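You operate a simulated robot arm through the tools that you are given. There is no shell and no other tool. Be economical: measure what you need, move in short steps, check, and stop when the job is done.

You run a simulated two-armed robot. Do the job below in one go: nothing can be reset, and whatever is moved stays where it is left.

TASK
Pick up the sample carton marked "J752" from the top of the press table with one hand, pass it to the other hand and put it on the shelf of the grey edged table. Set down upright: sample carton.

Only the result counts: the job must be done as asked and must still hold three seconds after the hand-in. Knocking over, shifting, dropping, spilling or breaking anything else fails it.

THE ROBOT
Two 7-joint arms with two-finger parallel grippers on one trunk, on a base that drives. Base frame: it is fixed to the floor where the robot stands at the start and does not move with it; the origin is under the middle of the robot, x ahead of it, y to its left, z up; the surface under the hand at the start is at about z = 0.86. Readings come in m, rad, newtons and seconds.
The left shoulder is at the start at [0.06, 0.143, 0.926], the right one opposite. With the tool pointing down near the work surface each hand reaches from about 0.3 to 0.72 m from the robot's upright axis, wherever it stands, measured 20 degrees to its own side. Places, roughly: shelf of the grey edged table [-1.7, 2.2, 0.3]. Payload 1.57 kg a hand.
The TCP of each hand is the grasp point between the finger pads, 0.03 m short of the fingertips. In the tool frame z runs along the fingers and y along their closing line. Largest opening 0.11 m; finger width 0.024, thickness 0.012; the body of the gripper, 0.048 by 0.112 m, starts 0.078 m behind the TCP.
Orientation is that of the tool frame in the base frame, as [roll, pitch, yaw] about the fixed x, y, z axes, in that order (R = Rz(yaw) Ry(pitch) Rx(roll)). With the fingers straight down and closing along the base's y, the tool's x points along the base's -x, its y along +y and its z along -z.

THE INTERFACE
- The arms move only by the tool move_arm. It takes "left_increments", "right_increments" or both (then of equal length, played together; a hand with none holds still); each is a list of rows, each a list of 6 numbers: the shift along the base's x, y, z in m, then the turn, a rotation vector about the base's x, y, z in rad. In form: [[tx, ty, tz, wx, wy, wz], ...]. A call has 1 to 20 rows; each row is the pose to reach, as a shift and turn from the pose commanded when the call began. "left_grip" and "right_grip" are, for a hand that has rows, the finger opening in m, from 0 to 0.11, set as the call begins (left out, the last holds). A row lasts 0.2 s, in which the tool goes at most 0.05 m and 0.15 rad; a call with a longer step from one row to the next is refused whole, and so is a gripper value outside its range. Where a pose cannot be reached the arm comes as near as it can. A force on the tool above 40 N (or 10 N above the force at the start of the call, whichever is more), or a blocked arm, ends the call early, and 0.2 s more pass. The fingers move at their own pace (about 0.045 m/s each) and stop on an object; they squeeze with about 40 N. The grip force told is the motor's: it shows also when the fingers shut on nothing. Time passes only in rows, and 0.2 s behind the last, so rows that repeat a pose let the fingers close. The reply holds the time, the measured pose of the TCP, the force on the tool along the base axes, the opening and the grip force, in the units named above and with some noise, with the torque about the TCP (base axes, N m) and any sound that the robot's microphone picked up, and new pictures: "views" is both (left out), scene, wrist or none (wrist: the cameras of the hands that moved).
- Cameras (640 x 400 px; columns grow to the right, rows downward): "scene" is now at [0.0413, 0.0264, 1.53]; the picture's right is [0.34, -0.94, 0.00], its down [-0.75, -0.27, -0.61] and it looks along [0.57, 0.21, -0.79] (base axes); focal length 287 px, centre (320, 200). "left" rides on the left gripper at [0.07, -0.016, -0.141] in its tool frame; the picture's right is [0.23, 0.97, 0.00], its down [-0.86, 0.20, -0.48] and it looks along [-0.47, 0.11, 0.88] (tool axes); focal length 222 px, centre (320, 200). "right" rides on the right gripper at [0.07, 0.016, -0.141] in its tool frame; the picture's right is [-0.23, 0.97, 0.00], its down [-0.85, -0.20, -0.48] and it looks along [-0.47, -0.11, 0.88] (tool axes); focal length 222 px, centre (320, 200). There is no depth. A picture from a camera that has moved, and an enlarged one, comes with that camera's place and axes in the base frame and with its lens.
- lift_body(by): slides the trunk up (or, below 0, down) by that many m; the arms and the scene camera ride with it, the base frame stays. It gives what a move gives, with no picture.
- drive_base(legs): drives the robot by 1 to 6 legs, each [ahead, left, turn to the left] in m, m and rad, along the robot's own axes; the way and the turn of a leg run together, so that a leg with both is an arc; at most 1.5 m and 3.142 rad a leg. The arms and the cameras ride along, it lands a little off, and it stops where it bumps. It gives what a move gives, and a new picture of the scene camera.
- aim_head(pan, tilt): turns the head with the scene camera to pan (to the left, within 1.501 rad either way) and tilt (down, from -0.506 to 1.204), counted from straight ahead of the robot. It gives what a move gives, and a new picture of the scene camera.
- close_up(camera, box): a new picture of the part [left, top, right, bottom] of that camera's present view, enlarged. It takes no simulated time.
- hand_in(): hands the job in; it is judged then, once.

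Work in short steps. Places have to be worked out from the pictures, the camera data and where the tool is seen: move nearer, look again, correct. Check each grasp and each placing, and mend what went wrong. You have 120 turns and 260 pictures in all, those below and enlarged ones among them. Open the grippers and draw the arms clear of the work before you hand the job in, unless the task says otherwise; then end with one line.

The tools are called after "Emit:" as name(argument=value, ...) on one line, values as JSON. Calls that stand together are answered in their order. move_arm: Moves the arms, as the interface text tells. Its arguments: {"type":"object","properties":{"left_increments":{"type":"array"},"left_grip":{"type":"number"},"right_increments":{"type":"array"},"right_grip":{"type":"number"},"views":{"type":"string","enum":["both","scene","wrist","none"]}},"required":[]} The other tools are called the same way: lift_body (by) slides the trunk up or down; drive_base (legs) drives the base; aim_head (pan, tilt) turns the head that bears the scene camera; close_up (camera, box) takes an enlarged picture of a part of a camera's view; hand_in () hands the job in.

At the start:

```text
t: 0.0
left_tcp_pos: [0.3699, 0.2742, 1.0979]
left_tool_rot: [3.141, 0.0, 3.141]
left_contact_force: [-0.6, 0.8, 0.5]
left_wrist_torque: [0.0, -0.02, 0.0]
left_opening: 0.1099
left_gripper_force: 0.0
right_tcp_pos: [0.4537, -0.0853, 1.061]
right_tool_rot: [3.141, -0.001, -3.14]
right_contact_force: [-0.4, -0.2, -0.7]
right_wrist_torque: [-0.01, -0.02, 0.0]
right_opening: 0.11
right_gripper_force: 0.0
trunk travel left (down, up): [-0.525, 0.065]
robot x, y, heading: [-0.0015, -0.0021, 0.002]
head pan, tilt: [0.351, 0.918]
```

scene: 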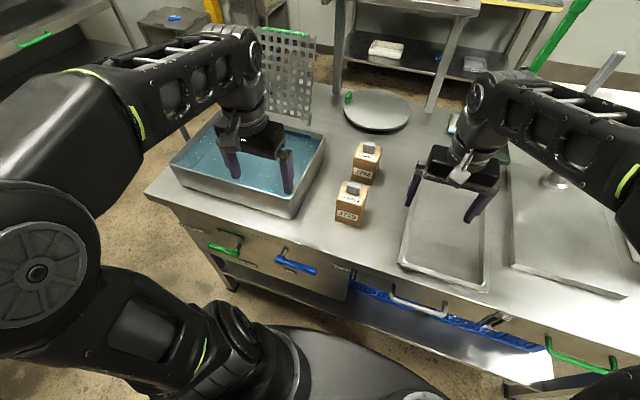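
right: 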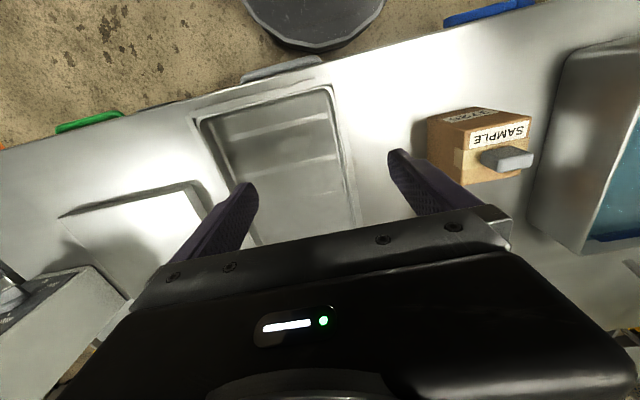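
left: 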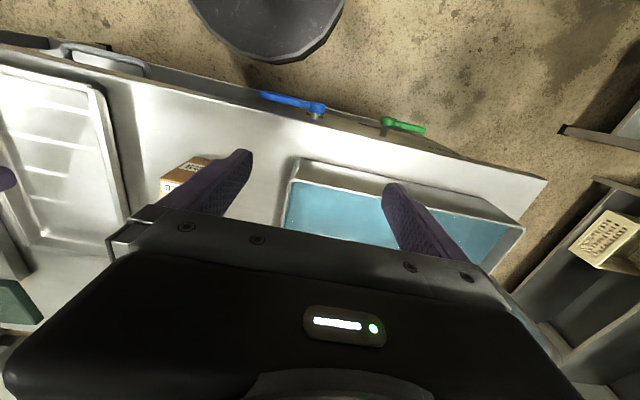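

Two cartons stand on the table between the basin and the tray. I enlarge the view to read their labels.

Emit:
close_up(camera="scene", box=[310, 125, 410, 235])

Emit:
close_up(camera="right", box=[400, 90, 560, 200])

```text
3.64 times, centred on (360, 180) of scene
camera zoom: at [0.0413, 0.0264, 1.53], right [0.34, -0.94, 0.0], down [-0.75, -0.27, -0.61], along [0.57, 0.21, -0.79], focal length 1043 px, centre (174, 273)
```

zoom: 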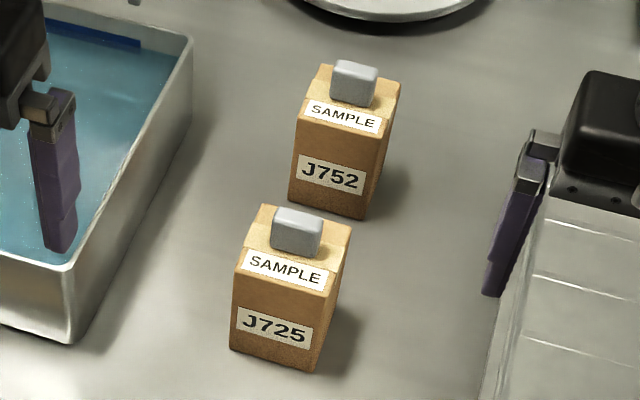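

```text
3.64 times, centred on (480, 145) of right
camera zoom: at [0.3829, -0.069, 1.2018], right [0.23, 0.97, 0.0], down [0.85, -0.2, 0.48], along [0.47, -0.11, -0.88], focal length 808 px, centre (-262, 400)
```

zoom: 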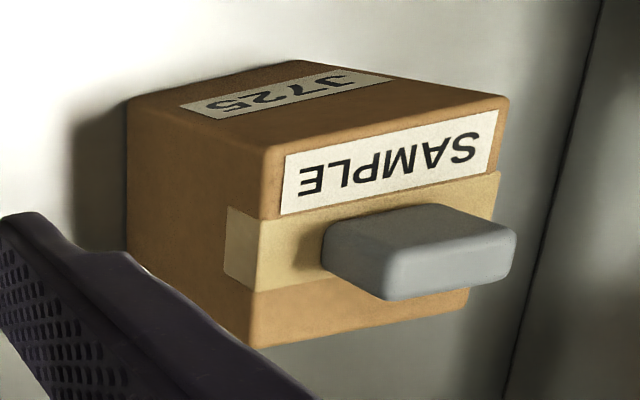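

J752 is the far carton. From its corners I judge it to span x 0.635–0.705, y 0.073–0.140 and z 0.86–0.952, with a small knob on top. Before choosing a grasp I'll look toward the target shelf.

Emit:
aim_head(pan=1.5, tilt=0.5)

```text
t: 1.4
left_tcp_pos: [0.3708, 0.2756, 1.0976]
left_tool_rot: [-3.14, 0.001, 3.141]
left_contact_force: [0.3, -0.4, -0.6]
left_wrist_torque: [0.0, 0.02, 0.0]
left_opening: 0.11
left_gripper_force: 0.1
right_tcp_pos: [0.4526, -0.0867, 1.062]
right_tool_rot: [-3.141, 0.001, -3.141]
right_contact_force: [0.0, -0.1, 0.4]
right_wrist_torque: [-0.01, 0.02, -0.02]
right_opening: 0.1101
right_gripper_force: 0.1
trunk travel left (down, up): [-0.525, 0.065]
robot x, y, heading: [0.0016, -0.0004, -0.0]
head pan, tilt: [1.499, 0.499]
camera scene: at [-0.0221, 0.0916, 1.5652], right [1.0, -0.07, 0.0], down [-0.03, -0.48, -0.88], along [0.06, 0.88, -0.48], focal length 287 px, centre (320, 200)
```

scene: 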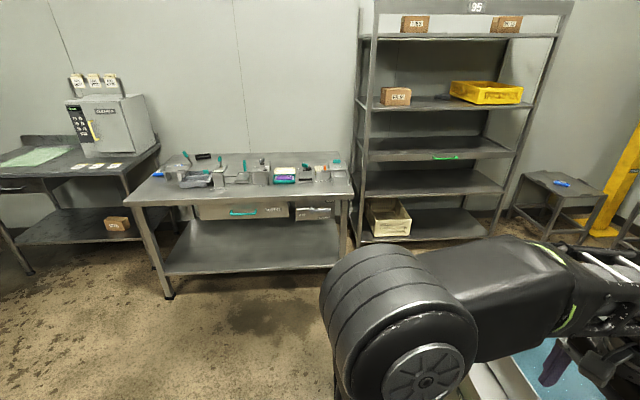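

Emit:
close_up(camera="scene", box=[0, 60, 240, 300])

```text
1.67 times, centred on (120, 180) of scene
camera zoom: at [-0.0221, 0.0916, 1.5652], right [1.0, -0.07, 0.0], down [-0.03, -0.48, -0.88], along [0.06, 0.88, -0.48], focal length 478 px, centre (653, 233)
```

zoom: 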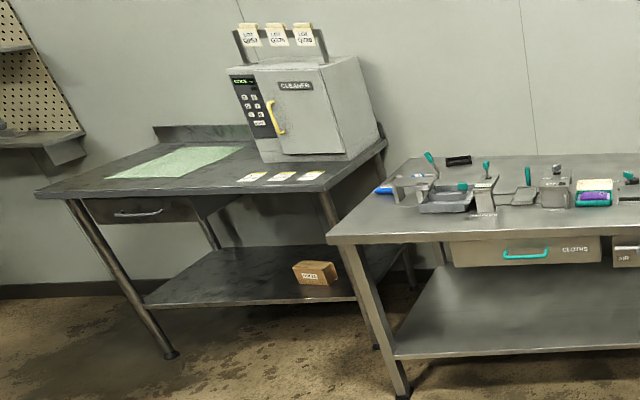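

The target is the left table. Its shelf's front edge is at about y 1.9, it spans x −2.1 to −1.2, and a carton already stands near (−1.5, 2.13). Plan: the left hand picks from above and the right hand takes the carton low and horizontally, so it can reach under the tabletop. I bring the left hand over J752, draw the right hand aside and look.

Emit:
aim_head(pan=0.25, tilt=0.85)

Emit:
move_arm(left_increments=[[0.0375, -0.021, 0, 0, 0, 0], [0.075, -0.042, 0, 0, 0, 0], [0.1125, -0.063, 0, 0, 0, 0], [0.15, -0.084, 0, 0, 0, 0], [0.1875, -0.105, 0, 0, 0, 0], [0.225, -0.126, 0, 0, 0, 0], [0.2625, -0.147, 0, 0, 0, 0], [0.3, -0.168, 0, 0, 0, 0], [0.3, -0.168, 0, 0, 0, 0]], right_increments=[[-0.015, -0.02, 0.01, 0, 0, 0], [-0.03, -0.04, 0.02, 0, 0, 0], [-0.045, -0.06, 0.03, 0, 0, 0], [-0.06, -0.08, 0.04, 0, 0, 0], [-0.075, -0.1, 0.05, 0, 0, 0], [-0.09, -0.12, 0.06, 0, 0, 0], [-0.1, -0.14, 0.07, 0, 0, 0], [-0.1, -0.15, 0.08, 0, 0, 0], [-0.1, -0.15, 0.08, 0, 0, 0]], left_grip=0.11)

```text
t: 2.8
left_tcp_pos: [0.3697, 0.2739, 1.098]
left_tool_rot: [-3.141, 0.001, -3.14]
left_contact_force: [0.1, -0.2, -0.4]
left_wrist_torque: [0.02, -0.04, 0.05]
left_opening: 0.11
left_gripper_force: 0.0
right_tcp_pos: [0.4537, -0.0865, 1.0612]
right_tool_rot: [-3.141, 0.0, -3.14]
right_contact_force: [-0.3, -0.7, -1.1]
right_wrist_torque: [-0.02, 0.0, 0.01]
right_opening: 0.11
right_gripper_force: 0.1
trunk travel left (down, up): [-0.525, 0.065]
robot x, y, heading: [-0.0012, 0.0005, 0.002]
head pan, tilt: [0.25, 0.85]
camera scene: at [0.0471, 0.0202, 1.5352], right [0.25, -0.97, 0.0], down [-0.73, -0.19, -0.66], along [0.64, 0.16, -0.75], focal length 287 px, centre (320, 200)
```

scene: 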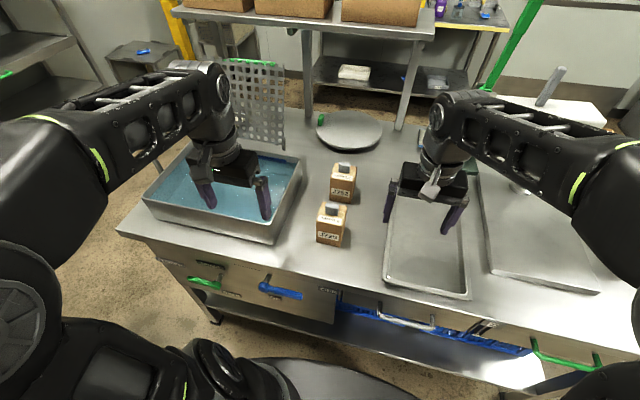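

```text
t: 4.8
left_tcp_pos: [0.5218, 0.1914, 1.0992]
left_tool_rot: [-3.141, 0.003, 3.14]
left_contact_force: [-0.2, -0.1, -0.3]
left_wrist_torque: [-0.02, 0.04, 0.02]
left_opening: 0.11
left_gripper_force: 0.1
left hand out of reach, approached as far as the arm can: row 5, 6, 7, 8, 9
right_tcp_pos: [0.3613, -0.2195, 1.1242]
right_tool_rot: [-3.142, 0.0, -3.141]
right_contact_force: [0.5, 0.0, -0.6]
right_wrist_torque: [0.0, 0.01, 0.0]
right_opening: 0.1102
right_gripper_force: 0.1
right hand out of reach, approached as far as the arm can: row 7, 8, 9
trunk travel left (down, up): [-0.525, 0.065]
robot x, y, heading: [0.0006, 0.0018, -0.003]
head pan, tilt: [0.25, 0.85]
camera scene: at [0.0473, 0.0207, 1.5352], right [0.25, -0.97, 0.0], down [-0.73, -0.19, -0.66], along [0.64, 0.16, -0.75], focal length 287 px, centre (320, 200)
camera right: at [0.2916, -0.2032, 1.2637], right [0.23, 0.97, 0.0], down [0.86, -0.2, 0.48], along [0.47, -0.11, -0.88], focal length 222 px, centre (320, 200)
camera left: at [0.4511, 0.1745, 1.242], right [-0.23, 0.97, 0.0], down [0.85, 0.2, 0.48], along [0.47, 0.11, -0.88], focal length 222 px, centre (320, 200)
```

scene: 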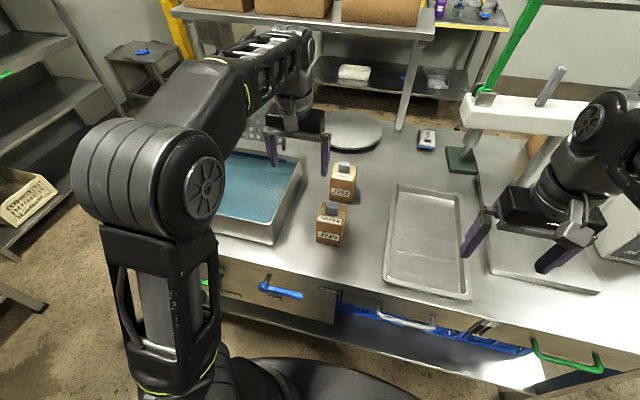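
right: 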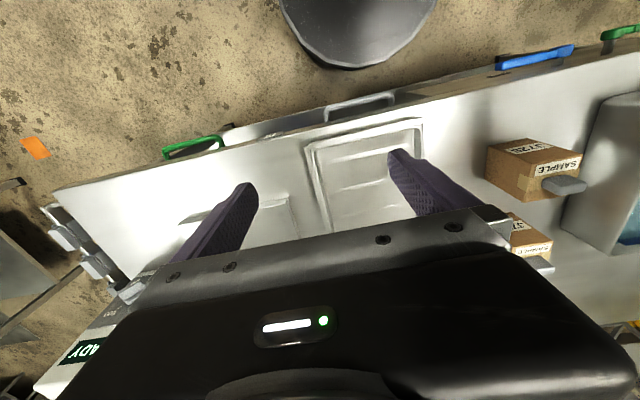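
left: 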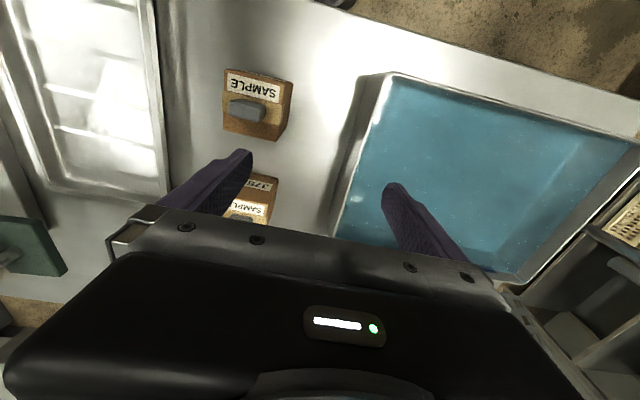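

The left arm is out of reach at this height. I raise the trunk so the arm can reach farther out at working height.

Emit:
lift_body(by=0.065)

```text
t: 5.8
left_tcp_pos: [0.5214, 0.191, 1.166]
left_tool_rot: [-3.141, 0.002, 3.14]
left_contact_force: [0.3, 0.0, 0.3]
left_wrist_torque: [0.0, 0.04, -0.02]
left_opening: 0.1097
left_gripper_force: 0.0
right_tcp_pos: [0.362, -0.2205, 1.1882]
right_tool_rot: [-3.141, 0.0, -3.142]
right_contact_force: [-0.3, -0.2, 0.0]
right_wrist_torque: [-0.04, 0.0, -0.01]
right_opening: 0.1102
right_gripper_force: 0.0
trunk travel left (down, up): [-0.59, 0.0]
robot x, y, heading: [0.0037, 0.0019, -0.001]
head pan, tilt: [0.25, 0.85]
```

Now the left hand goes down and toward J752, using heights of about 1.05 m to clear both cartons.

Emit:
move_arm(left_increments=[[0, 0, -0.04, 0, 0, 0], [0, 0, -0.08, 0, 0, 0], [0, 0, -0.115, 0, 0, 0], [0.04, -0.022, -0.115, 0, 0, 0], [0.075, -0.042, -0.115, 0, 0, 0], [0.11, -0.063, -0.115, 0, 0, 0], [0.149, -0.0845, -0.115, 0, 0, 0], [0.149, -0.0845, -0.115, 0, 0, 0]], views="both")

```text
t: 7.6
left_tcp_pos: [0.6526, 0.1149, 1.0481]
left_tool_rot: [3.141, 0.002, 3.141]
left_contact_force: [0.1, 0.2, -0.1]
left_wrist_torque: [-0.02, 0.01, 0.01]
left_opening: 0.1102
left_gripper_force: 0.1
left hand out of reach, approached as far as the arm can: row 7, 8
right_tcp_pos: [0.3614, -0.2217, 1.1877]
right_tool_rot: [3.14, 0.0, -3.14]
right_contact_force: [0.4, -0.4, 0.1]
right_wrist_torque: [0.03, -0.02, -0.03]
right_opening: 0.11
right_gripper_force: 0.1
trunk travel left (down, up): [-0.59, 0.0]
robot x, y, heading: [-0.0011, -0.0006, -0.002]
head pan, tilt: [0.25, 0.85]
camera scene: at [0.0474, 0.0199, 1.6002], right [0.25, -0.97, 0.0], down [-0.73, -0.19, -0.66], along [0.64, 0.16, -0.75], focal length 287 px, centre (320, 200)
camera left: at [0.5813, 0.0978, 1.1911], right [-0.23, 0.97, 0.0], down [0.85, 0.2, 0.48], along [0.47, 0.11, -0.88], focal length 222 px, centre (320, 200)
```

scene: 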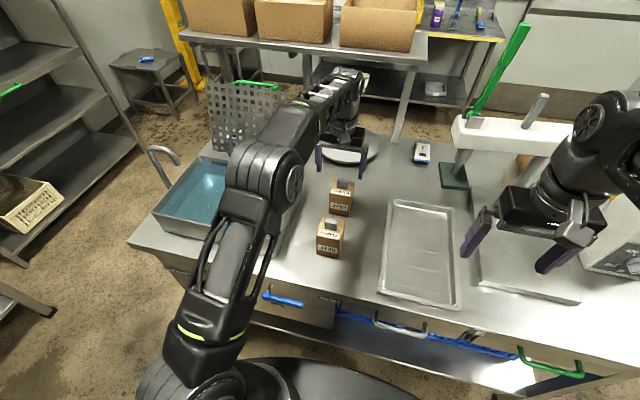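
left: 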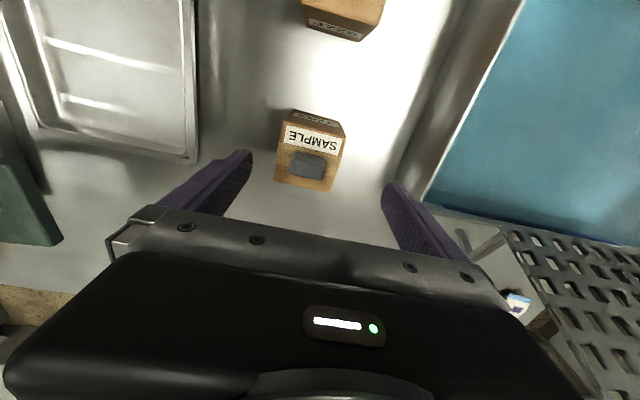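

The left-camera check puts the carton centre at about (0.664, 0.105) with its top at z 0.952. I lower part way and see where the hand lands.

Emit:
move_arm(left_increments=[[0, 0, -0.02, 0, 0, 0], [0, 0, -0.03, 0, 0, 0], [0, 0, -0.03, 0, 0, 0]], views="none")

```text
t: 8.4
left_tcp_pos: [0.6505, 0.1144, 1.019]
left_tool_rot: [3.14, 0.001, 3.141]
left_contact_force: [-0.5, 1.1, 0.0]
left_wrist_torque: [0.01, 0.01, -0.01]
left_opening: 0.1102
left_gripper_force: 0.1
right_tcp_pos: [0.3615, -0.2216, 1.188]
right_tool_rot: [-3.14, 0.001, -3.141]
right_contact_force: [0.6, -0.4, 0.3]
right_wrist_torque: [0.01, 0.01, -0.02]
right_opening: 0.11
right_gripper_force: 0.0
trunk travel left (down, up): [-0.59, 0.0]
robot x, y, heading: [0.003, -0.0022, 0.001]
head pan, tilt: [0.25, 0.85]
```

The command starts from the reached pose. I shift to (0.664, 0.105) and go down to TCP z 0.937.

Emit:
move_arm(left_increments=[[0.006, -0.005, -0.005, 0, 0, 0], [0.012, -0.009, -0.015, 0, 0, 0], [0.012, -0.009, -0.04, 0, 0, 0], [0.012, -0.009, -0.065, 0, 0, 0], [0.012, -0.009, -0.082, 0, 0, 0], [0.012, -0.009, -0.082, 0, 0, 0]])

```text
t: 9.8
left_tcp_pos: [0.6618, 0.1054, 0.9347]
left_tool_rot: [3.142, 0.002, 3.14]
left_contact_force: [0.3, 0.0, 0.0]
left_wrist_torque: [0.01, 0.02, 0.0]
left_opening: 0.11
left_gripper_force: 0.0
right_tcp_pos: [0.3617, -0.2213, 1.1887]
right_tool_rot: [-3.14, 0.0, 3.141]
right_contact_force: [0.7, -0.1, -0.5]
right_wrist_torque: [0.0, 0.01, 0.0]
right_opening: 0.1099
right_gripper_force: 0.0
trunk travel left (down, up): [-0.59, 0.0]
robot x, y, heading: [0.0026, -0.0025, -0.001]
head pan, tilt: [0.25, 0.85]
camera scene: at [0.047, 0.02, 1.6002], right [0.25, -0.97, 0.0], down [-0.73, -0.19, -0.66], along [0.64, 0.16, -0.75], focal length 287 px, centre (320, 200)
camera left: at [0.5905, 0.0892, 1.0772], right [-0.23, 0.97, 0.0], down [0.85, 0.2, 0.48], along [0.47, 0.11, -0.88], focal length 222 px, centre (320, 200)
```

scene: 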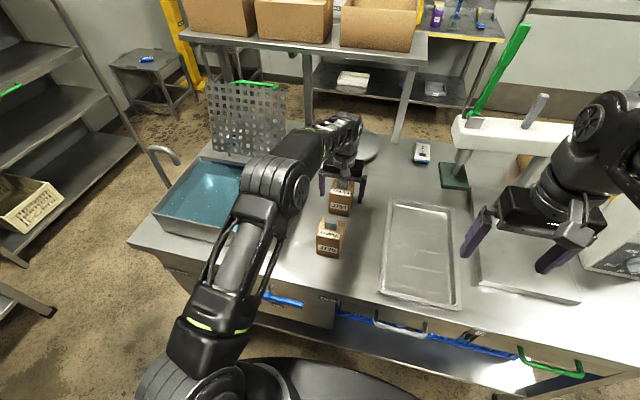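
left: 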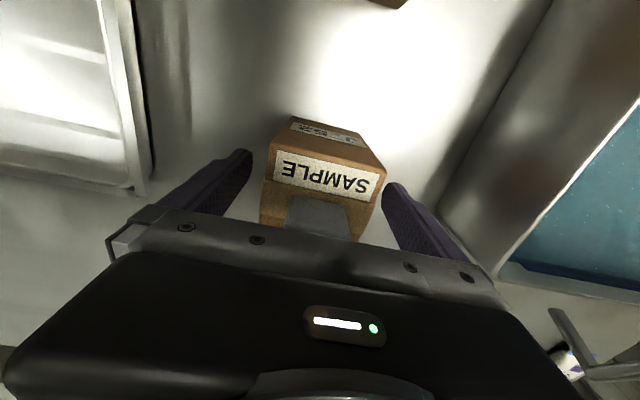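

The fingers straddle the carton with its knob centred. I close.

Emit:
move_arm(left_increments=[[0, 0, 0, 0, 0, 0], [0, 0, 0, 0, 0, 0], [0, 0, 0, 0, 0, 0], [0, 0, 0, 0, 0, 0], [0, 0, 0, 0, 0, 0]], left_grip=0.03, views="wrist")

```text
t: 11.0
left_tcp_pos: [0.6619, 0.1065, 0.9351]
left_tool_rot: [-3.14, 0.003, 3.139]
left_contact_force: [-0.1, -0.2, -0.1]
left_wrist_torque: [-0.03, 0.0, -0.04]
left_opening: 0.0676
left_gripper_force: 37.0
right_tcp_pos: [0.3617, -0.2205, 1.1884]
right_tool_rot: [-3.14, -0.001, 3.141]
right_contact_force: [0.4, -0.4, -0.1]
right_wrist_torque: [0.03, 0.01, 0.0]
right_opening: 0.1101
right_gripper_force: 0.0
trunk travel left (down, up): [-0.59, 0.0]
robot x, y, heading: [0.0003, 0.0021, 0.004]
head pan, tilt: [0.25, 0.85]
camera left: at [0.5907, 0.0892, 1.0775], right [-0.23, 0.97, 0.0], down [0.85, 0.2, 0.48], along [0.47, 0.11, -0.88], focal length 222 px, centre (320, 200)
```

left: 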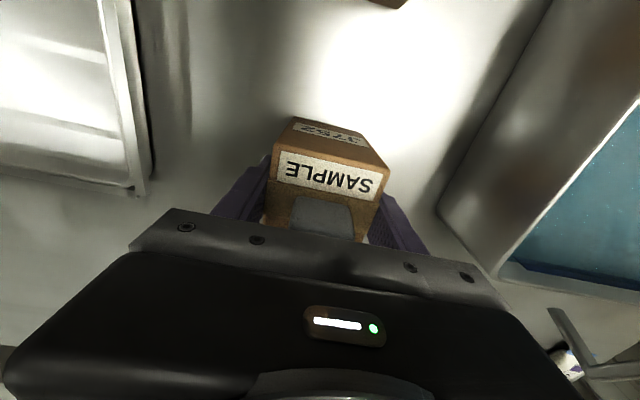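

The grip is firm at 0.0676 m. I lift straight up, then rise and draw back, clearing J725.

Emit:
move_arm(left_increments=[[0, 0, 0.02, 0, 0, 0], [0, 0, 0.05, 0, 0, 0], [0, 0, 0.09, 0, 0, 0], [-0.02, 0, 0.12, 0, 0, 0], [-0.04, 0, 0.15, 0, 0, 0], [-0.06, 0, 0.18, 0, 0, 0], [-0.08, 0, 0.21, 0, 0, 0], [-0.11, 0, 0.22, 0, 0, 0], [-0.15, 0, 0.22, 0, 0, 0], [-0.15, 0, 0.22, 0, 0, 0]])

```text
t: 13.2
left_tcp_pos: [0.5135, 0.1073, 1.1539]
left_tool_rot: [3.14, 0.0, -3.141]
left_contact_force: [0.0, 0.1, -0.6]
left_wrist_torque: [0.0, 0.01, 0.03]
left_opening: 0.0678
left_gripper_force: 39.9
left hand out of reach, approached as far as the arm can: row 5, 6, 7, 8
right_tcp_pos: [0.3616, -0.2215, 1.1872]
right_tool_rot: [3.139, 0.001, 3.141]
right_contact_force: [0.4, 0.1, -0.6]
right_wrist_torque: [0.02, 0.01, 0.02]
right_opening: 0.11
right_gripper_force: 0.0
trunk travel left (down, up): [-0.59, 0.0]
robot x, y, heading: [-0.0004, -0.0021, 0.003]
head pan, tilt: [0.25, 0.85]
camera scene: at [0.0488, 0.0191, 1.6001], right [0.25, -0.97, 0.0], down [-0.73, -0.19, -0.66], along [0.64, 0.16, -0.75], focal length 287 px, centre (320, 200)
camera left: at [0.4437, 0.0904, 1.2958], right [-0.23, 0.97, 0.0], down [0.85, 0.2, 0.48], along [0.47, 0.11, -0.88], focal length 222 px, centre (320, 200)
```

scene: 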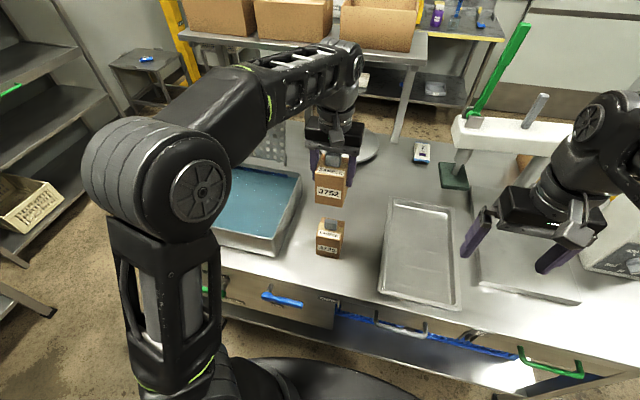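
left: 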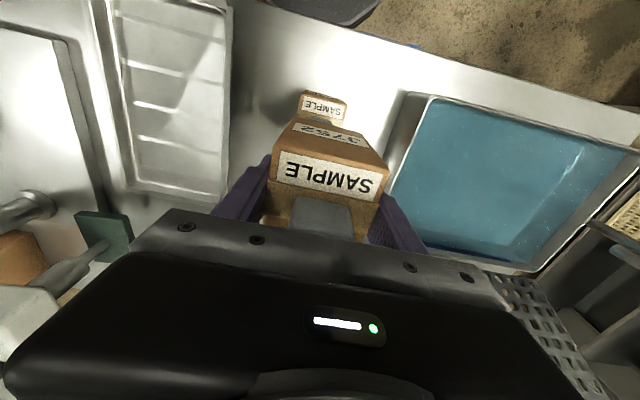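

J752 is held and lifted. I back the robot away from the press table so the handover takes place in free space.

Emit:
drive_base(legs=[[-0.5, 0, 0]])

```text
t: 16.2
left_tcp_pos: [0.0031, 0.1109, 1.1558]
left_tool_rot: [-3.141, 0.003, -3.129]
left_contact_force: [0.6, -0.2, -1.1]
left_wrist_torque: [0.03, -0.02, 0.0]
left_opening: 0.0674
left_gripper_force: 40.3
right_tcp_pos: [-0.1437, -0.2199, 1.1875]
right_tool_rot: [-3.141, 0.002, -3.131]
right_contact_force: [-1.2, -0.1, 0.4]
right_wrist_torque: [0.0, 0.01, 0.01]
right_opening: 0.1098
right_gripper_force: 0.0
trunk travel left (down, up): [-0.59, 0.0]
robot x, y, heading: [-0.5091, -0.0042, 0.012]
head pan, tilt: [0.25, 0.85]
camera scene: at [-0.4612, 0.018, 1.6002], right [0.26, -0.97, 0.0], down [-0.73, -0.19, -0.66], along [0.64, 0.17, -0.75], focal length 287 px, centre (320, 200)
```

scene: 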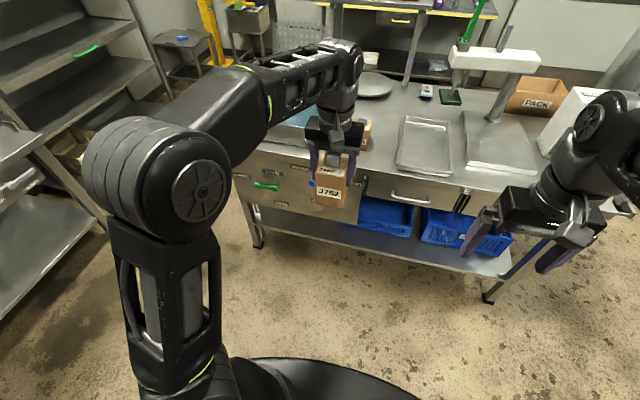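

Clear of the table. I lower and yaw the carton in the left hand by −45°. The right hand turns to point forward-left, tilted 30° down, and waits short of the carton.

Emit:
move_arm(left_increments=[[-0.001, -0.006, -0.006, 0, 0, -0.0785], [-0.002, -0.013, -0.011, 0, 0, -0.157], [-0.004, -0.02, -0.017, 0, 0, -0.2355], [-0.005, -0.026, -0.022, 0, 0, -0.314], [-0.006, -0.032, -0.028, 0, 0, -0.3925], [-0.007, -0.039, -0.034, 0, 0, -0.471], [-0.008, -0.045, -0.039, 0, 0, -0.5495], [-0.01, -0.052, -0.045, 0, 0, -0.628], [-0.011, -0.058, -0.05, 0, 0, -0.7065], [-0.012, -0.065, -0.056, 0, 0, -0.785], [-0.012, -0.065, -0.056, 0, 0, -0.785]], right_increments=[[0.0015, 0.01, -0.005, 0.041, -0.0991, 0.0711], [0.003, 0.019, -0.009, 0.0821, -0.1982, 0.1422], [0.0045, 0.029, -0.014, 0.1231, -0.2973, 0.2133], [0.006, 0.038, -0.019, 0.1642, -0.3964, 0.2844], [0.0075, 0.048, -0.023, 0.2052, -0.4955, 0.3555], [0.009, 0.058, -0.028, 0.2462, -0.5947, 0.4266], [0.0105, 0.067, -0.033, 0.2873, -0.6938, 0.4977], [0.012, 0.077, -0.038, 0.3283, -0.7929, 0.5688], [0.0135, 0.086, -0.042, 0.3694, -0.892, 0.6399], [0.015, 0.096, -0.047, 0.4104, -0.9911, 0.711], [0.015, 0.096, -0.047, 0.4104, -0.9911, 0.711]], right_grip=0.11)

```text
t: 18.6
left_tcp_pos: [-0.0079, 0.0487, 1.1013]
left_tool_rot: [-3.138, 0.003, 2.367]
left_contact_force: [-0.5, 0.8, -0.8]
left_wrist_torque: [0.0, -0.02, -0.01]
left_opening: 0.0672
left_gripper_force: 39.6
right_tcp_pos: [-0.1006, -0.1339, 1.1609]
right_tool_rot: [-3.123, 1.048, -2.332]
right_contact_force: [-0.2, -0.2, -1.1]
right_wrist_torque: [0.0, 0.0, 0.01]
right_opening: 0.1096
right_gripper_force: 0.0
right hand out of reach, approached as far as the arm can: row 8, 9, 10, 11
trunk travel left (down, up): [-0.59, 0.0]
robot x, y, heading: [-0.5106, -0.0045, 0.009]
head pan, tilt: [0.25, 0.85]
camera scene: at [-0.4607, 0.0187, 1.6002], right [0.26, -0.97, 0.0], down [-0.73, -0.19, -0.66], along [0.64, 0.17, -0.75], focal length 287 px, centre (320, 200)
camera right: at [-0.223, -0.2334, 1.1695], right [-0.62, 0.77, 0.19], down [0.15, -0.12, 0.98], along [0.77, 0.63, -0.03], focal length 222 px, centre (320, 200)
camera left: at [-0.0689, 0.0841, 1.2415], right [0.52, 0.85, 0.0], down [0.75, -0.46, 0.48], along [0.41, -0.25, -0.88], focal length 222 px, centre (320, 200)
```

scene: 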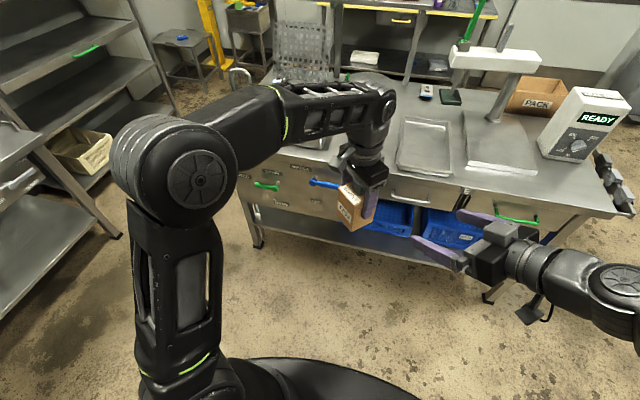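
right: 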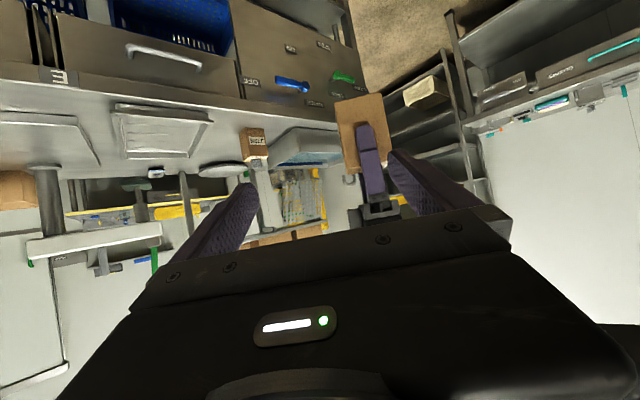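
left: 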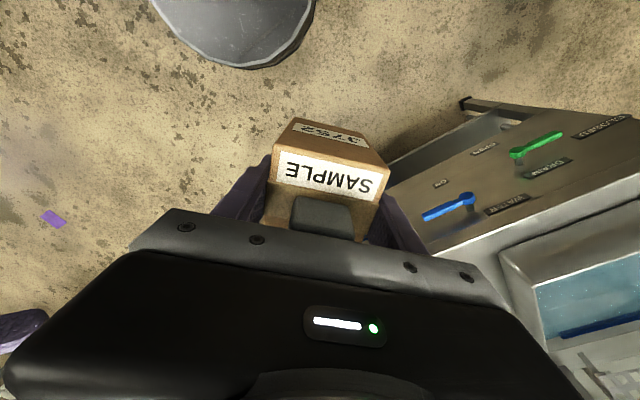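

The right hand's tilt and yaw are nearly exact (46° against 45.6°). I move it to the pre-grasp point, 0.12 m short along its pointing line.

Emit:
move_arm(right_increments=[[0.003, 0.03, -0.01, 0, 0, 0], [0.006, 0.06, -0.02, 0, 0, 0], [0.0106, 0.0965, -0.035, 0, 0, 0], [0.0106, 0.0965, -0.035, 0, 0, 0]])

```text
t: 19.6
left_tcp_pos: [-0.0071, 0.0466, 1.0997]
left_tool_rot: [-3.14, 0.001, 2.366]
left_contact_force: [-1.0, -0.4, -1.1]
left_wrist_torque: [0.02, -0.02, 0.0]
left_opening: 0.0676
left_gripper_force: 39.9
right_tcp_pos: [-0.0716, -0.0399, 1.1395]
right_tool_rot: [-3.124, 1.049, -2.335]
right_contact_force: [-0.1, 0.2, -0.3]
right_wrist_torque: [0.0, -0.01, 0.0]
right_opening: 0.1101
right_gripper_force: 0.1
right hand out of reach, approached as far as the arm can: row 1, 2, 3, 4
trunk travel left (down, up): [-0.59, 0.0]
robot x, y, heading: [-0.5098, 0.0014, 0.017]
head pan, tilt: [0.25, 0.85]
camera scene: at [-0.4611, 0.0173, 1.6002], right [0.26, -0.97, 0.0], down [-0.73, -0.19, -0.66], along [0.64, 0.17, -0.75], focal length 287 px, centre (320, 200)
camera right: at [-0.1935, -0.1398, 1.147], right [-0.61, 0.77, 0.19], down [0.14, -0.13, 0.98], along [0.78, 0.63, -0.03], focal length 222 px, centre (320, 200)
```

scene: 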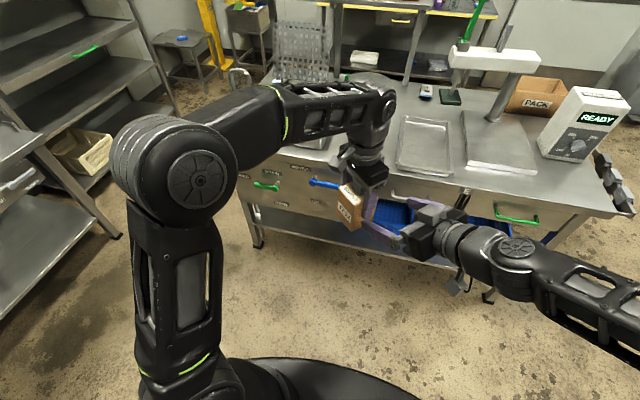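
right: 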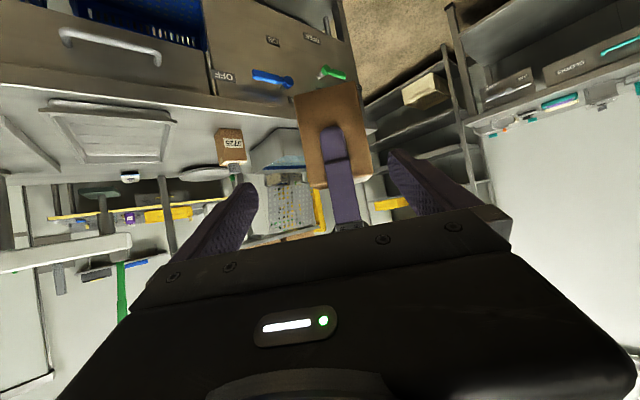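

That spot is slightly too close in for the right arm. I shift the carton 0.05 m farther ahead and bring the right hand to a point 0.1 m short of it, on its line.

Emit:
move_arm(left_increments=[[0.025, 0, 0, 0, 0, 0], [0.05, 0, 0, 0, 0, 0], [0.05, 0, 0, 0, 0, 0], [0.05, 0, 0, 0, 0, 0]], right_increments=[[0.0, 0.0, 0, 0, 0, 0], [0.02, 0.006, -0.01, 0, 0, 0], [0.0446, 0.0129, -0.0245, 0, 0, 0], [0.0446, 0.0129, -0.0245, 0, 0, 0]])

```text
t: 20.6
left_tcp_pos: [0.0434, 0.0464, 1.0977]
left_tool_rot: [-3.14, 0.002, 2.365]
left_contact_force: [0.2, 0.2, -0.9]
left_wrist_torque: [0.0, -0.02, -0.02]
left_opening: 0.0677
left_gripper_force: 39.9
right_tcp_pos: [-0.0238, -0.0249, 1.1139]
right_tool_rot: [-3.123, 1.05, -2.336]
right_contact_force: [0.5, -0.2, -0.1]
right_wrist_torque: [0.0, 0.01, 0.0]
right_opening: 0.1099
right_gripper_force: 0.1
trunk travel left (down, up): [-0.59, 0.0]
robot x, y, heading: [-0.5068, -0.0009, 0.006]
head pan, tilt: [0.25, 0.85]
camera scene: at [-0.4604, 0.0178, 1.6002], right [0.26, -0.97, 0.0], down [-0.73, -0.19, -0.66], along [0.64, 0.17, -0.75], focal length 287 px, centre (320, 200)
camera right: at [-0.147, -0.1241, 1.1229], right [-0.61, 0.77, 0.19], down [0.14, -0.13, 0.98], along [0.78, 0.63, -0.03], focal length 222 px, centre (320, 200)
camera left: at [-0.0184, 0.0823, 1.2402], right [0.52, 0.85, 0.0], down [0.75, -0.46, 0.48], along [0.41, -0.25, -0.88], focal length 222 px, centre (320, 200)
```

scene: 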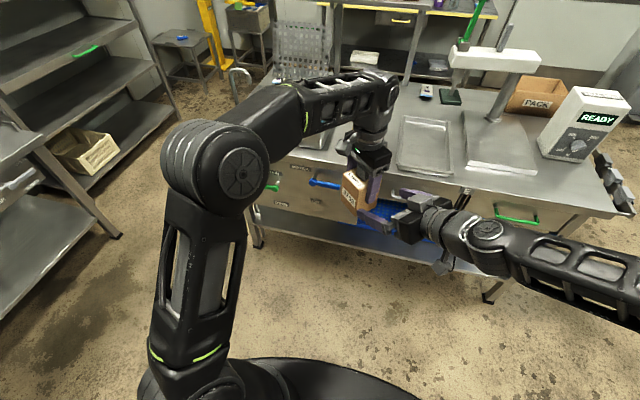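
right: 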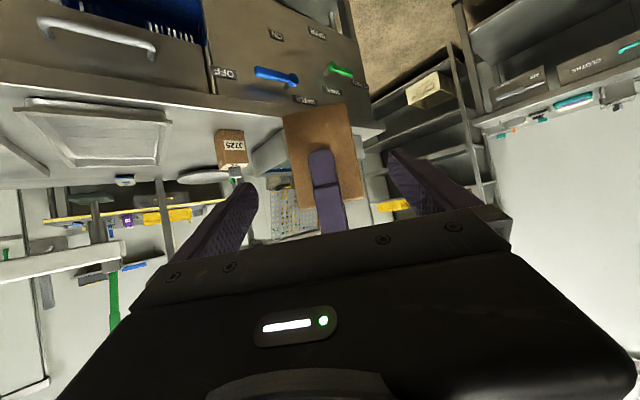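
left: 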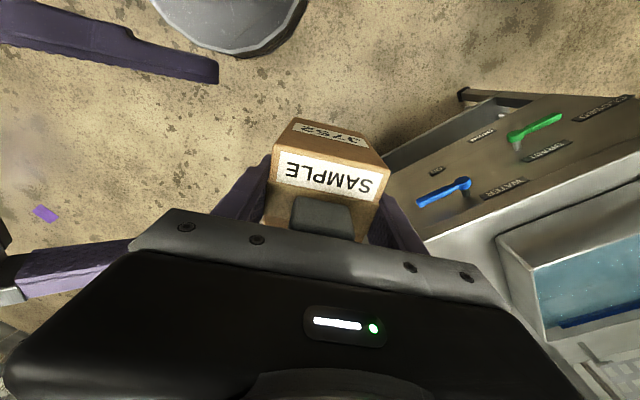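

Both hands are aligned, with a lateral offset of about 1 mm. I advance the right hand over the carton's lower half.

Emit:
move_arm(right_increments=[[0.014, 0.015, -0.0128, 0, 0, 0], [0.028, 0.03, -0.0255, 0, 0, 0], [0.0426, 0.0454, -0.0383, 0, 0, 0], [0.0568, 0.0605, -0.051, 0, 0, 0], [0.0568, 0.0605, -0.051, 0, 0, 0]])

Emit:
close_up(camera="scene", box=[310, 120, 470, 280])

```text
t: 21.8
left_tcp_pos: [0.0415, 0.0463, 1.0985]
left_tool_rot: [-3.14, 0.002, 2.366]
left_contact_force: [-0.1, 0.4, -1.4]
left_wrist_torque: [0.0, 0.01, 0.0]
left_opening: 0.0675
left_gripper_force: 39.9
right_tcp_pos: [0.033, 0.0373, 1.0618]
right_tool_rot: [-3.123, 1.047, -2.334]
right_contact_force: [0.3, 0.9, -0.4]
right_wrist_torque: [0.01, 0.01, -0.03]
right_opening: 0.1102
right_gripper_force: 0.1
trunk travel left (down, up): [-0.59, 0.0]
robot x, y, heading: [-0.5062, -0.0012, 0.006]
head pan, tilt: [0.25, 0.85]
camera scene: at [-0.461, 0.0181, 1.6002], right [0.26, -0.97, 0.0], down [-0.73, -0.19, -0.66], along [0.64, 0.17, -0.75], focal length 287 px, centre (320, 200)
camera right: at [-0.0895, -0.0626, 1.0714], right [-0.61, 0.77, 0.19], down [0.14, -0.12, 0.98], along [0.78, 0.63, -0.03], focal length 222 px, centre (320, 200)
```

scene: 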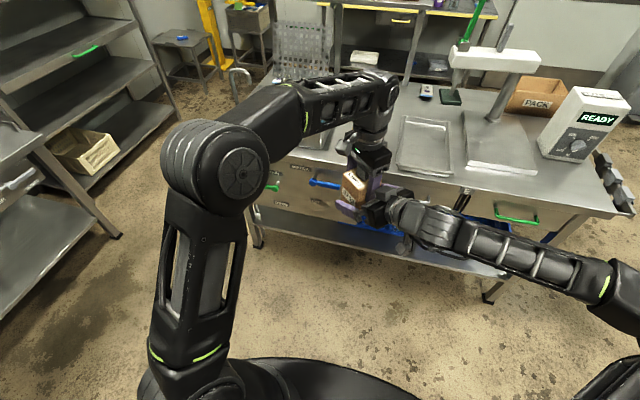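
right: 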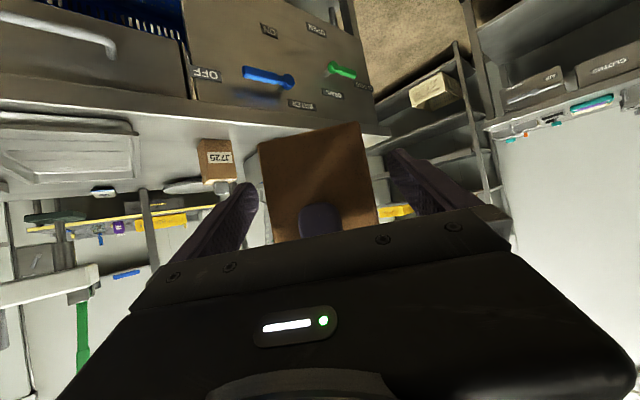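

```text
2.50 times, centred on (390, 200) of scene
camera zoom: at [-0.461, 0.0181, 1.6002], right [0.26, -0.97, 0.0], down [-0.73, -0.19, -0.66], along [0.64, 0.17, -0.75], focal length 717 px, centre (145, 200)
```

zoom: 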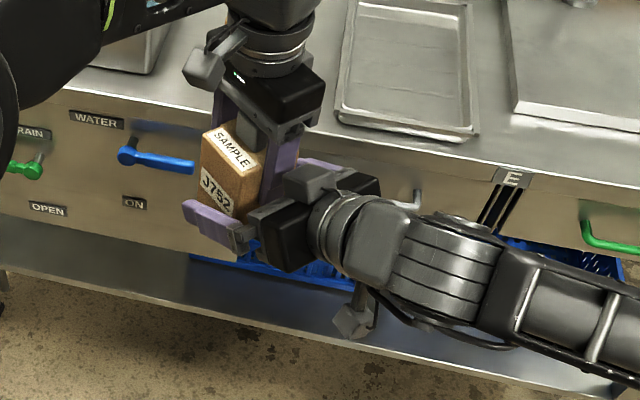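

The right fingers flank the carton's lower part. I close the right hand while the left still holds.

Emit:
move_arm(right_increments=[[0, 0, 0, 0, 0, 0], [0, 0, 0, 0, 0, 0], [0, 0, 0, 0, 0, 0], [0, 0, 0, 0, 0, 0], [0, 0, 0, 0, 0, 0]], right_grip=0.03, views="wrist")

```text
t: 23.0
left_tcp_pos: [0.0432, 0.0467, 1.0986]
left_tool_rot: [3.141, 0.002, 2.365]
left_contact_force: [1.9, -0.1, -0.6]
left_wrist_torque: [-0.28, -0.34, -0.34]
left_opening: 0.0673
left_gripper_force: 39.9
right_tcp_pos: [0.033, 0.0375, 1.0626]
right_tool_rot: [-3.124, 1.049, -2.336]
right_contact_force: [-1.1, 0.5, -0.5]
right_wrist_torque: [0.23, 0.28, 0.33]
right_opening: 0.0673
right_gripper_force: 36.9
trunk travel left (down, up): [-0.59, 0.0]
robot x, y, heading: [-0.5063, -0.0054, 0.009]
head pan, tilt: [0.25, 0.85]
camera right: at [-0.0892, -0.0626, 1.0712], right [-0.61, 0.77, 0.19], down [0.14, -0.13, 0.98], along [0.78, 0.63, -0.03], focal length 222 px, centre (320, 200)
```

right: 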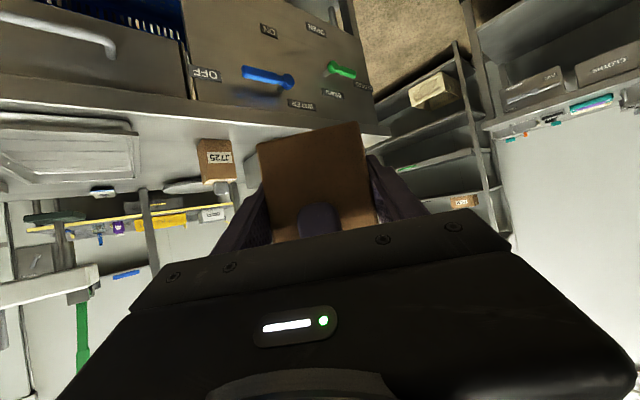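

The right hand grips at 37 N. Now I open the left hand, and then raise it clear.

Emit:
move_arm(left_increments=[[0, 0, 0, 0, 0, 0], [0, 0, 0, 0, 0, 0], [0, 0, 0, 0, 0, 0], [0, 0, 0, 0, 0, 0]], left_grip=0.11, views="wrist")

```text
t: 24.0
left_tcp_pos: [0.0446, 0.0474, 1.0987]
left_tool_rot: [3.141, 0.001, 2.369]
left_contact_force: [10.4, 12.2, -0.1]
left_wrist_torque: [-0.53, 0.46, -0.26]
left_opening: 0.0961
left_gripper_force: 0.0
right_tcp_pos: [0.0338, 0.0369, 1.0613]
right_tool_rot: [-3.125, 1.048, -2.337]
right_contact_force: [-10.5, -12.5, 0.9]
right_wrist_torque: [0.94, -0.78, 0.24]
right_opening: 0.0677
right_gripper_force: 40.0
trunk travel left (down, up): [-0.59, 0.0]
robot x, y, heading: [-0.5108, -0.0026, 0.016]
head pan, tilt: [0.25, 0.85]
camera left: at [-0.0179, 0.0834, 1.2401], right [0.52, 0.86, 0.0], down [0.75, -0.45, 0.48], along [0.41, -0.25, -0.88], focal length 222 px, centre (320, 200)
```

left: 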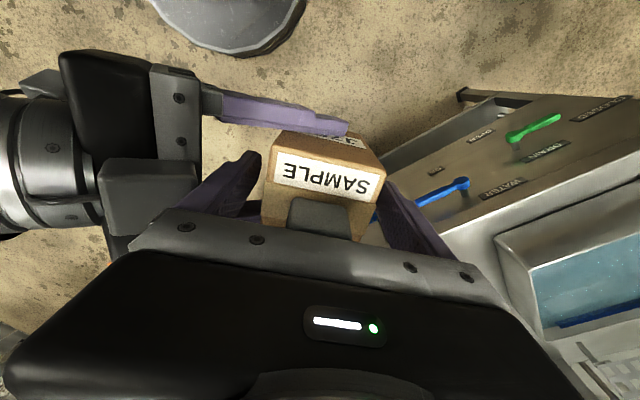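

The left near finger has opened against the right palm, with a force of about 16 N. I narrow the left opening a little to relieve it, then rise.

Emit:
move_arm(left_increments=[[0, 0, 0, 0, 0, 0], [0, 0, 0, 0, 0, 0]], left_grip=0.086, views="wrist")

```text
t: 24.6
left_tcp_pos: [0.0434, 0.0459, 1.099]
left_tool_rot: [-3.14, 0.002, 2.367]
left_contact_force: [0.2, -0.5, 0.2]
left_wrist_torque: [0.0, -0.02, 0.0]
left_opening: 0.0859
left_gripper_force: 0.0
right_tcp_pos: [0.0334, 0.0373, 1.0624]
right_tool_rot: [-3.125, 1.05, -2.336]
right_contact_force: [-0.2, 0.4, 0.0]
right_wrist_torque: [0.0, 0.02, -0.01]
right_opening: 0.0674
right_gripper_force: 40.0
trunk travel left (down, up): [-0.59, 0.0]
robot x, y, heading: [-0.5039, -0.0022, 0.009]
head pan, tilt: [0.25, 0.85]
camera left: at [-0.0186, 0.0819, 1.2401], right [0.52, 0.85, 0.0], down [0.75, -0.46, 0.48], along [0.41, -0.25, -0.88], focal length 222 px, centre (320, 200)
```

left: 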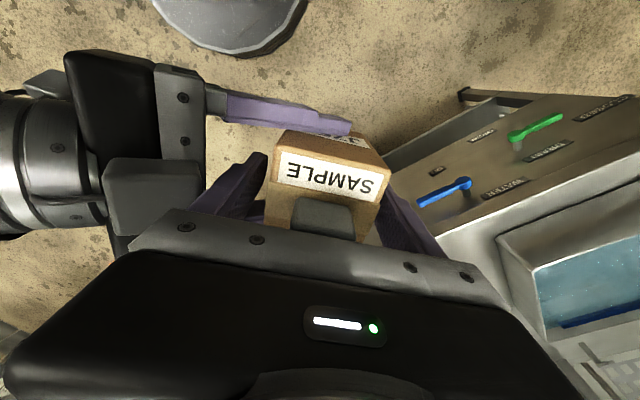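

The fingers are free on both sides and the force is zero. I raise the left hand and slide it away to the left-rear.

Emit:
move_arm(left_increments=[[-0.005, 0.005, 0.02, 0, 0, 0], [-0.02, 0.02, 0.042, 0, 0, 0], [-0.042, 0.042, 0.062, 0, 0, 0], [-0.07, 0.07, 0.075, 0, 0, 0], [-0.095, 0.1, 0.085, 0, 0, 0], [-0.11, 0.14, 0.09, 0, 0, 0], [-0.12, 0.18, 0.09, 0, 0, 0]])

```text
t: 26.2
left_tcp_pos: [-0.0752, 0.2313, 1.1861]
left_tool_rot: [-3.141, 0.004, 2.368]
left_contact_force: [0.3, 1.2, -0.1]
left_wrist_torque: [-0.03, 0.0, 0.02]
left_opening: 0.0861
left_gripper_force: 0.1
right_tcp_pos: [0.0333, 0.0373, 1.0619]
right_tool_rot: [-3.122, 1.047, -2.335]
right_contact_force: [0.5, 0.0, 0.8]
right_wrist_torque: [-0.01, -0.01, -0.01]
right_opening: 0.0676
right_gripper_force: 40.1
trunk travel left (down, up): [-0.59, 0.0]
robot x, y, heading: [-0.5082, -0.0035, 0.011]
head pan, tilt: [0.25, 0.85]
camera scene: at [-0.4605, 0.0196, 1.6002], right [0.26, -0.97, 0.0], down [-0.73, -0.19, -0.66], along [0.64, 0.17, -0.75], focal length 287 px, centre (320, 200)
camera left: at [-0.1378, 0.2682, 1.3276], right [0.52, 0.85, 0.0], down [0.75, -0.45, 0.48], along [0.41, -0.25, -0.88], focal length 222 px, centre (320, 200)
```

scene: 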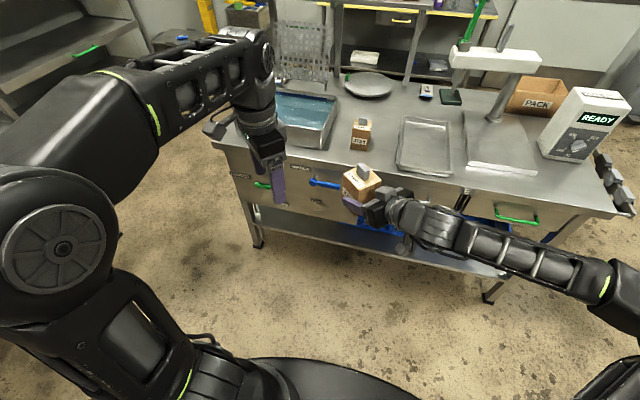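
left: 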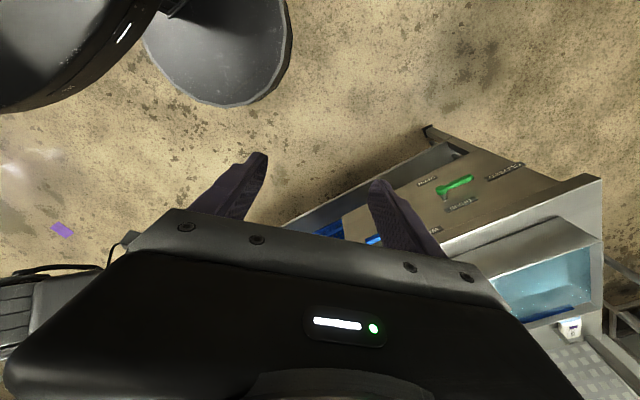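

The handover is complete. Now I turn the right hand to point straight ahead and tuck the left hand in for driving.

Emit:
move_arm(left_increments=[[-0.02, 0.01, -0.008, 0, 0, 0.13], [-0.04, 0.02, -0.016, 0, 0, 0.26], [-0.06, 0.03, -0.025, 0, 0, 0.39], [-0.08, 0.04, -0.035, 0, 0, 0.52], [-0.1, 0.05, -0.042, 0, 0, 0.65], [-0.115, 0.06, -0.05, 0, 0, 0.77], [-0.115, 0.06, -0.05, 0, 0, 0.77]], right_increments=[[-0.007, -0.026, 0, 0, 0, -0.134], [-0.013, -0.052, 0, 0, 0, -0.268], [-0.02, -0.078, 0, 0, 0, -0.402], [-0.027, -0.103, 0, 0, 0, -0.536], [-0.033, -0.129, 0, 0, 0, -0.67], [-0.04, -0.155, 0, 0, 0, -0.796], [-0.04, -0.155, 0, 0, 0, -0.796]])

```text
t: 27.8
left_tcp_pos: [-0.1928, 0.2883, 1.1395]
left_tool_rot: [-3.141, 0.002, 3.141]
left_contact_force: [0.0, -0.7, 1.4]
left_wrist_torque: [-0.01, 0.01, -0.03]
left_opening: 0.0858
left_gripper_force: 0.1
right_tcp_pos: [0.0012, -0.1162, 1.0623]
right_tool_rot: [-3.123, 1.048, -3.133]
right_contact_force: [0.2, 0.5, 0.0]
right_wrist_torque: [-0.01, 0.01, -0.02]
right_opening: 0.0676
right_gripper_force: 39.6
right hand out of reach, approached as far as the arm can: row 6, 7
trunk travel left (down, up): [-0.59, 0.0]
robot x, y, heading: [-0.5092, -0.0022, 0.009]
head pan, tilt: [0.25, 0.85]
camera scene: at [-0.4608, 0.0185, 1.6002], right [0.26, -0.97, 0.0], down [-0.73, -0.19, -0.66], along [0.64, 0.17, -0.75], focal length 287 px, centre (320, 200)
camera right: at [-0.1563, -0.0981, 1.0717], right [0.12, 0.97, 0.19], down [0.01, -0.19, 0.98], along [0.99, -0.12, -0.03], focal length 222 px, centre (320, 200)
camera left: at [-0.2634, 0.2709, 1.2798], right [-0.22, 0.97, 0.0], down [0.85, 0.2, 0.48], along [0.47, 0.11, -0.88], focal length 222 px, centre (320, 200)
```

scene: 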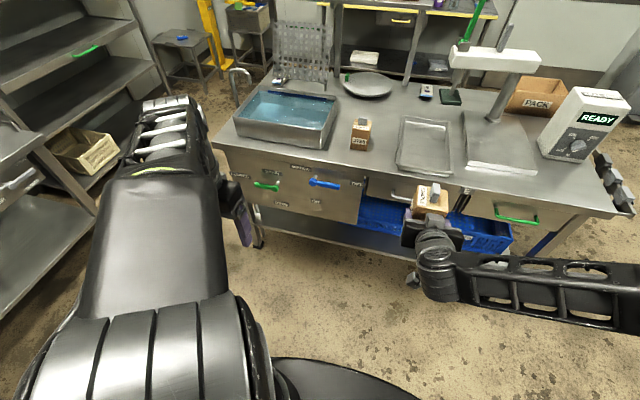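
right: 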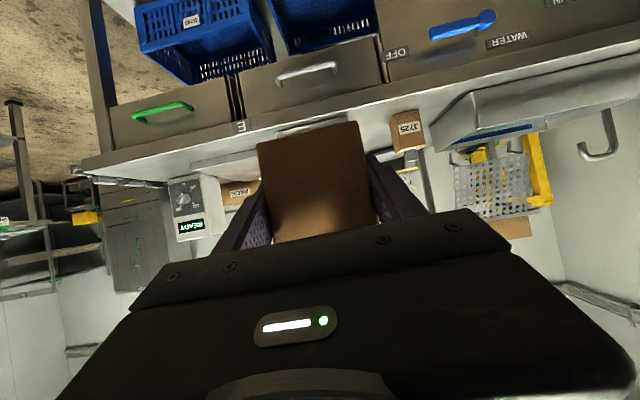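
left: 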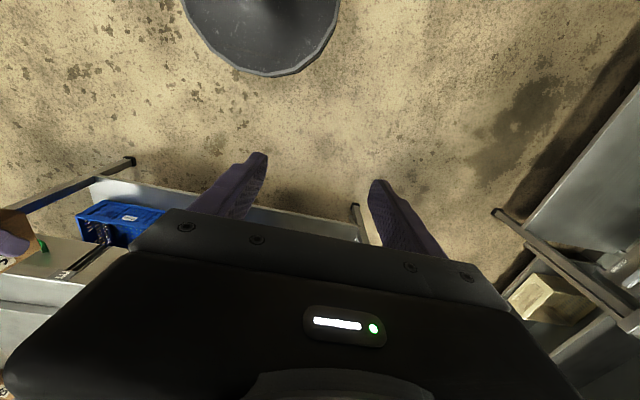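

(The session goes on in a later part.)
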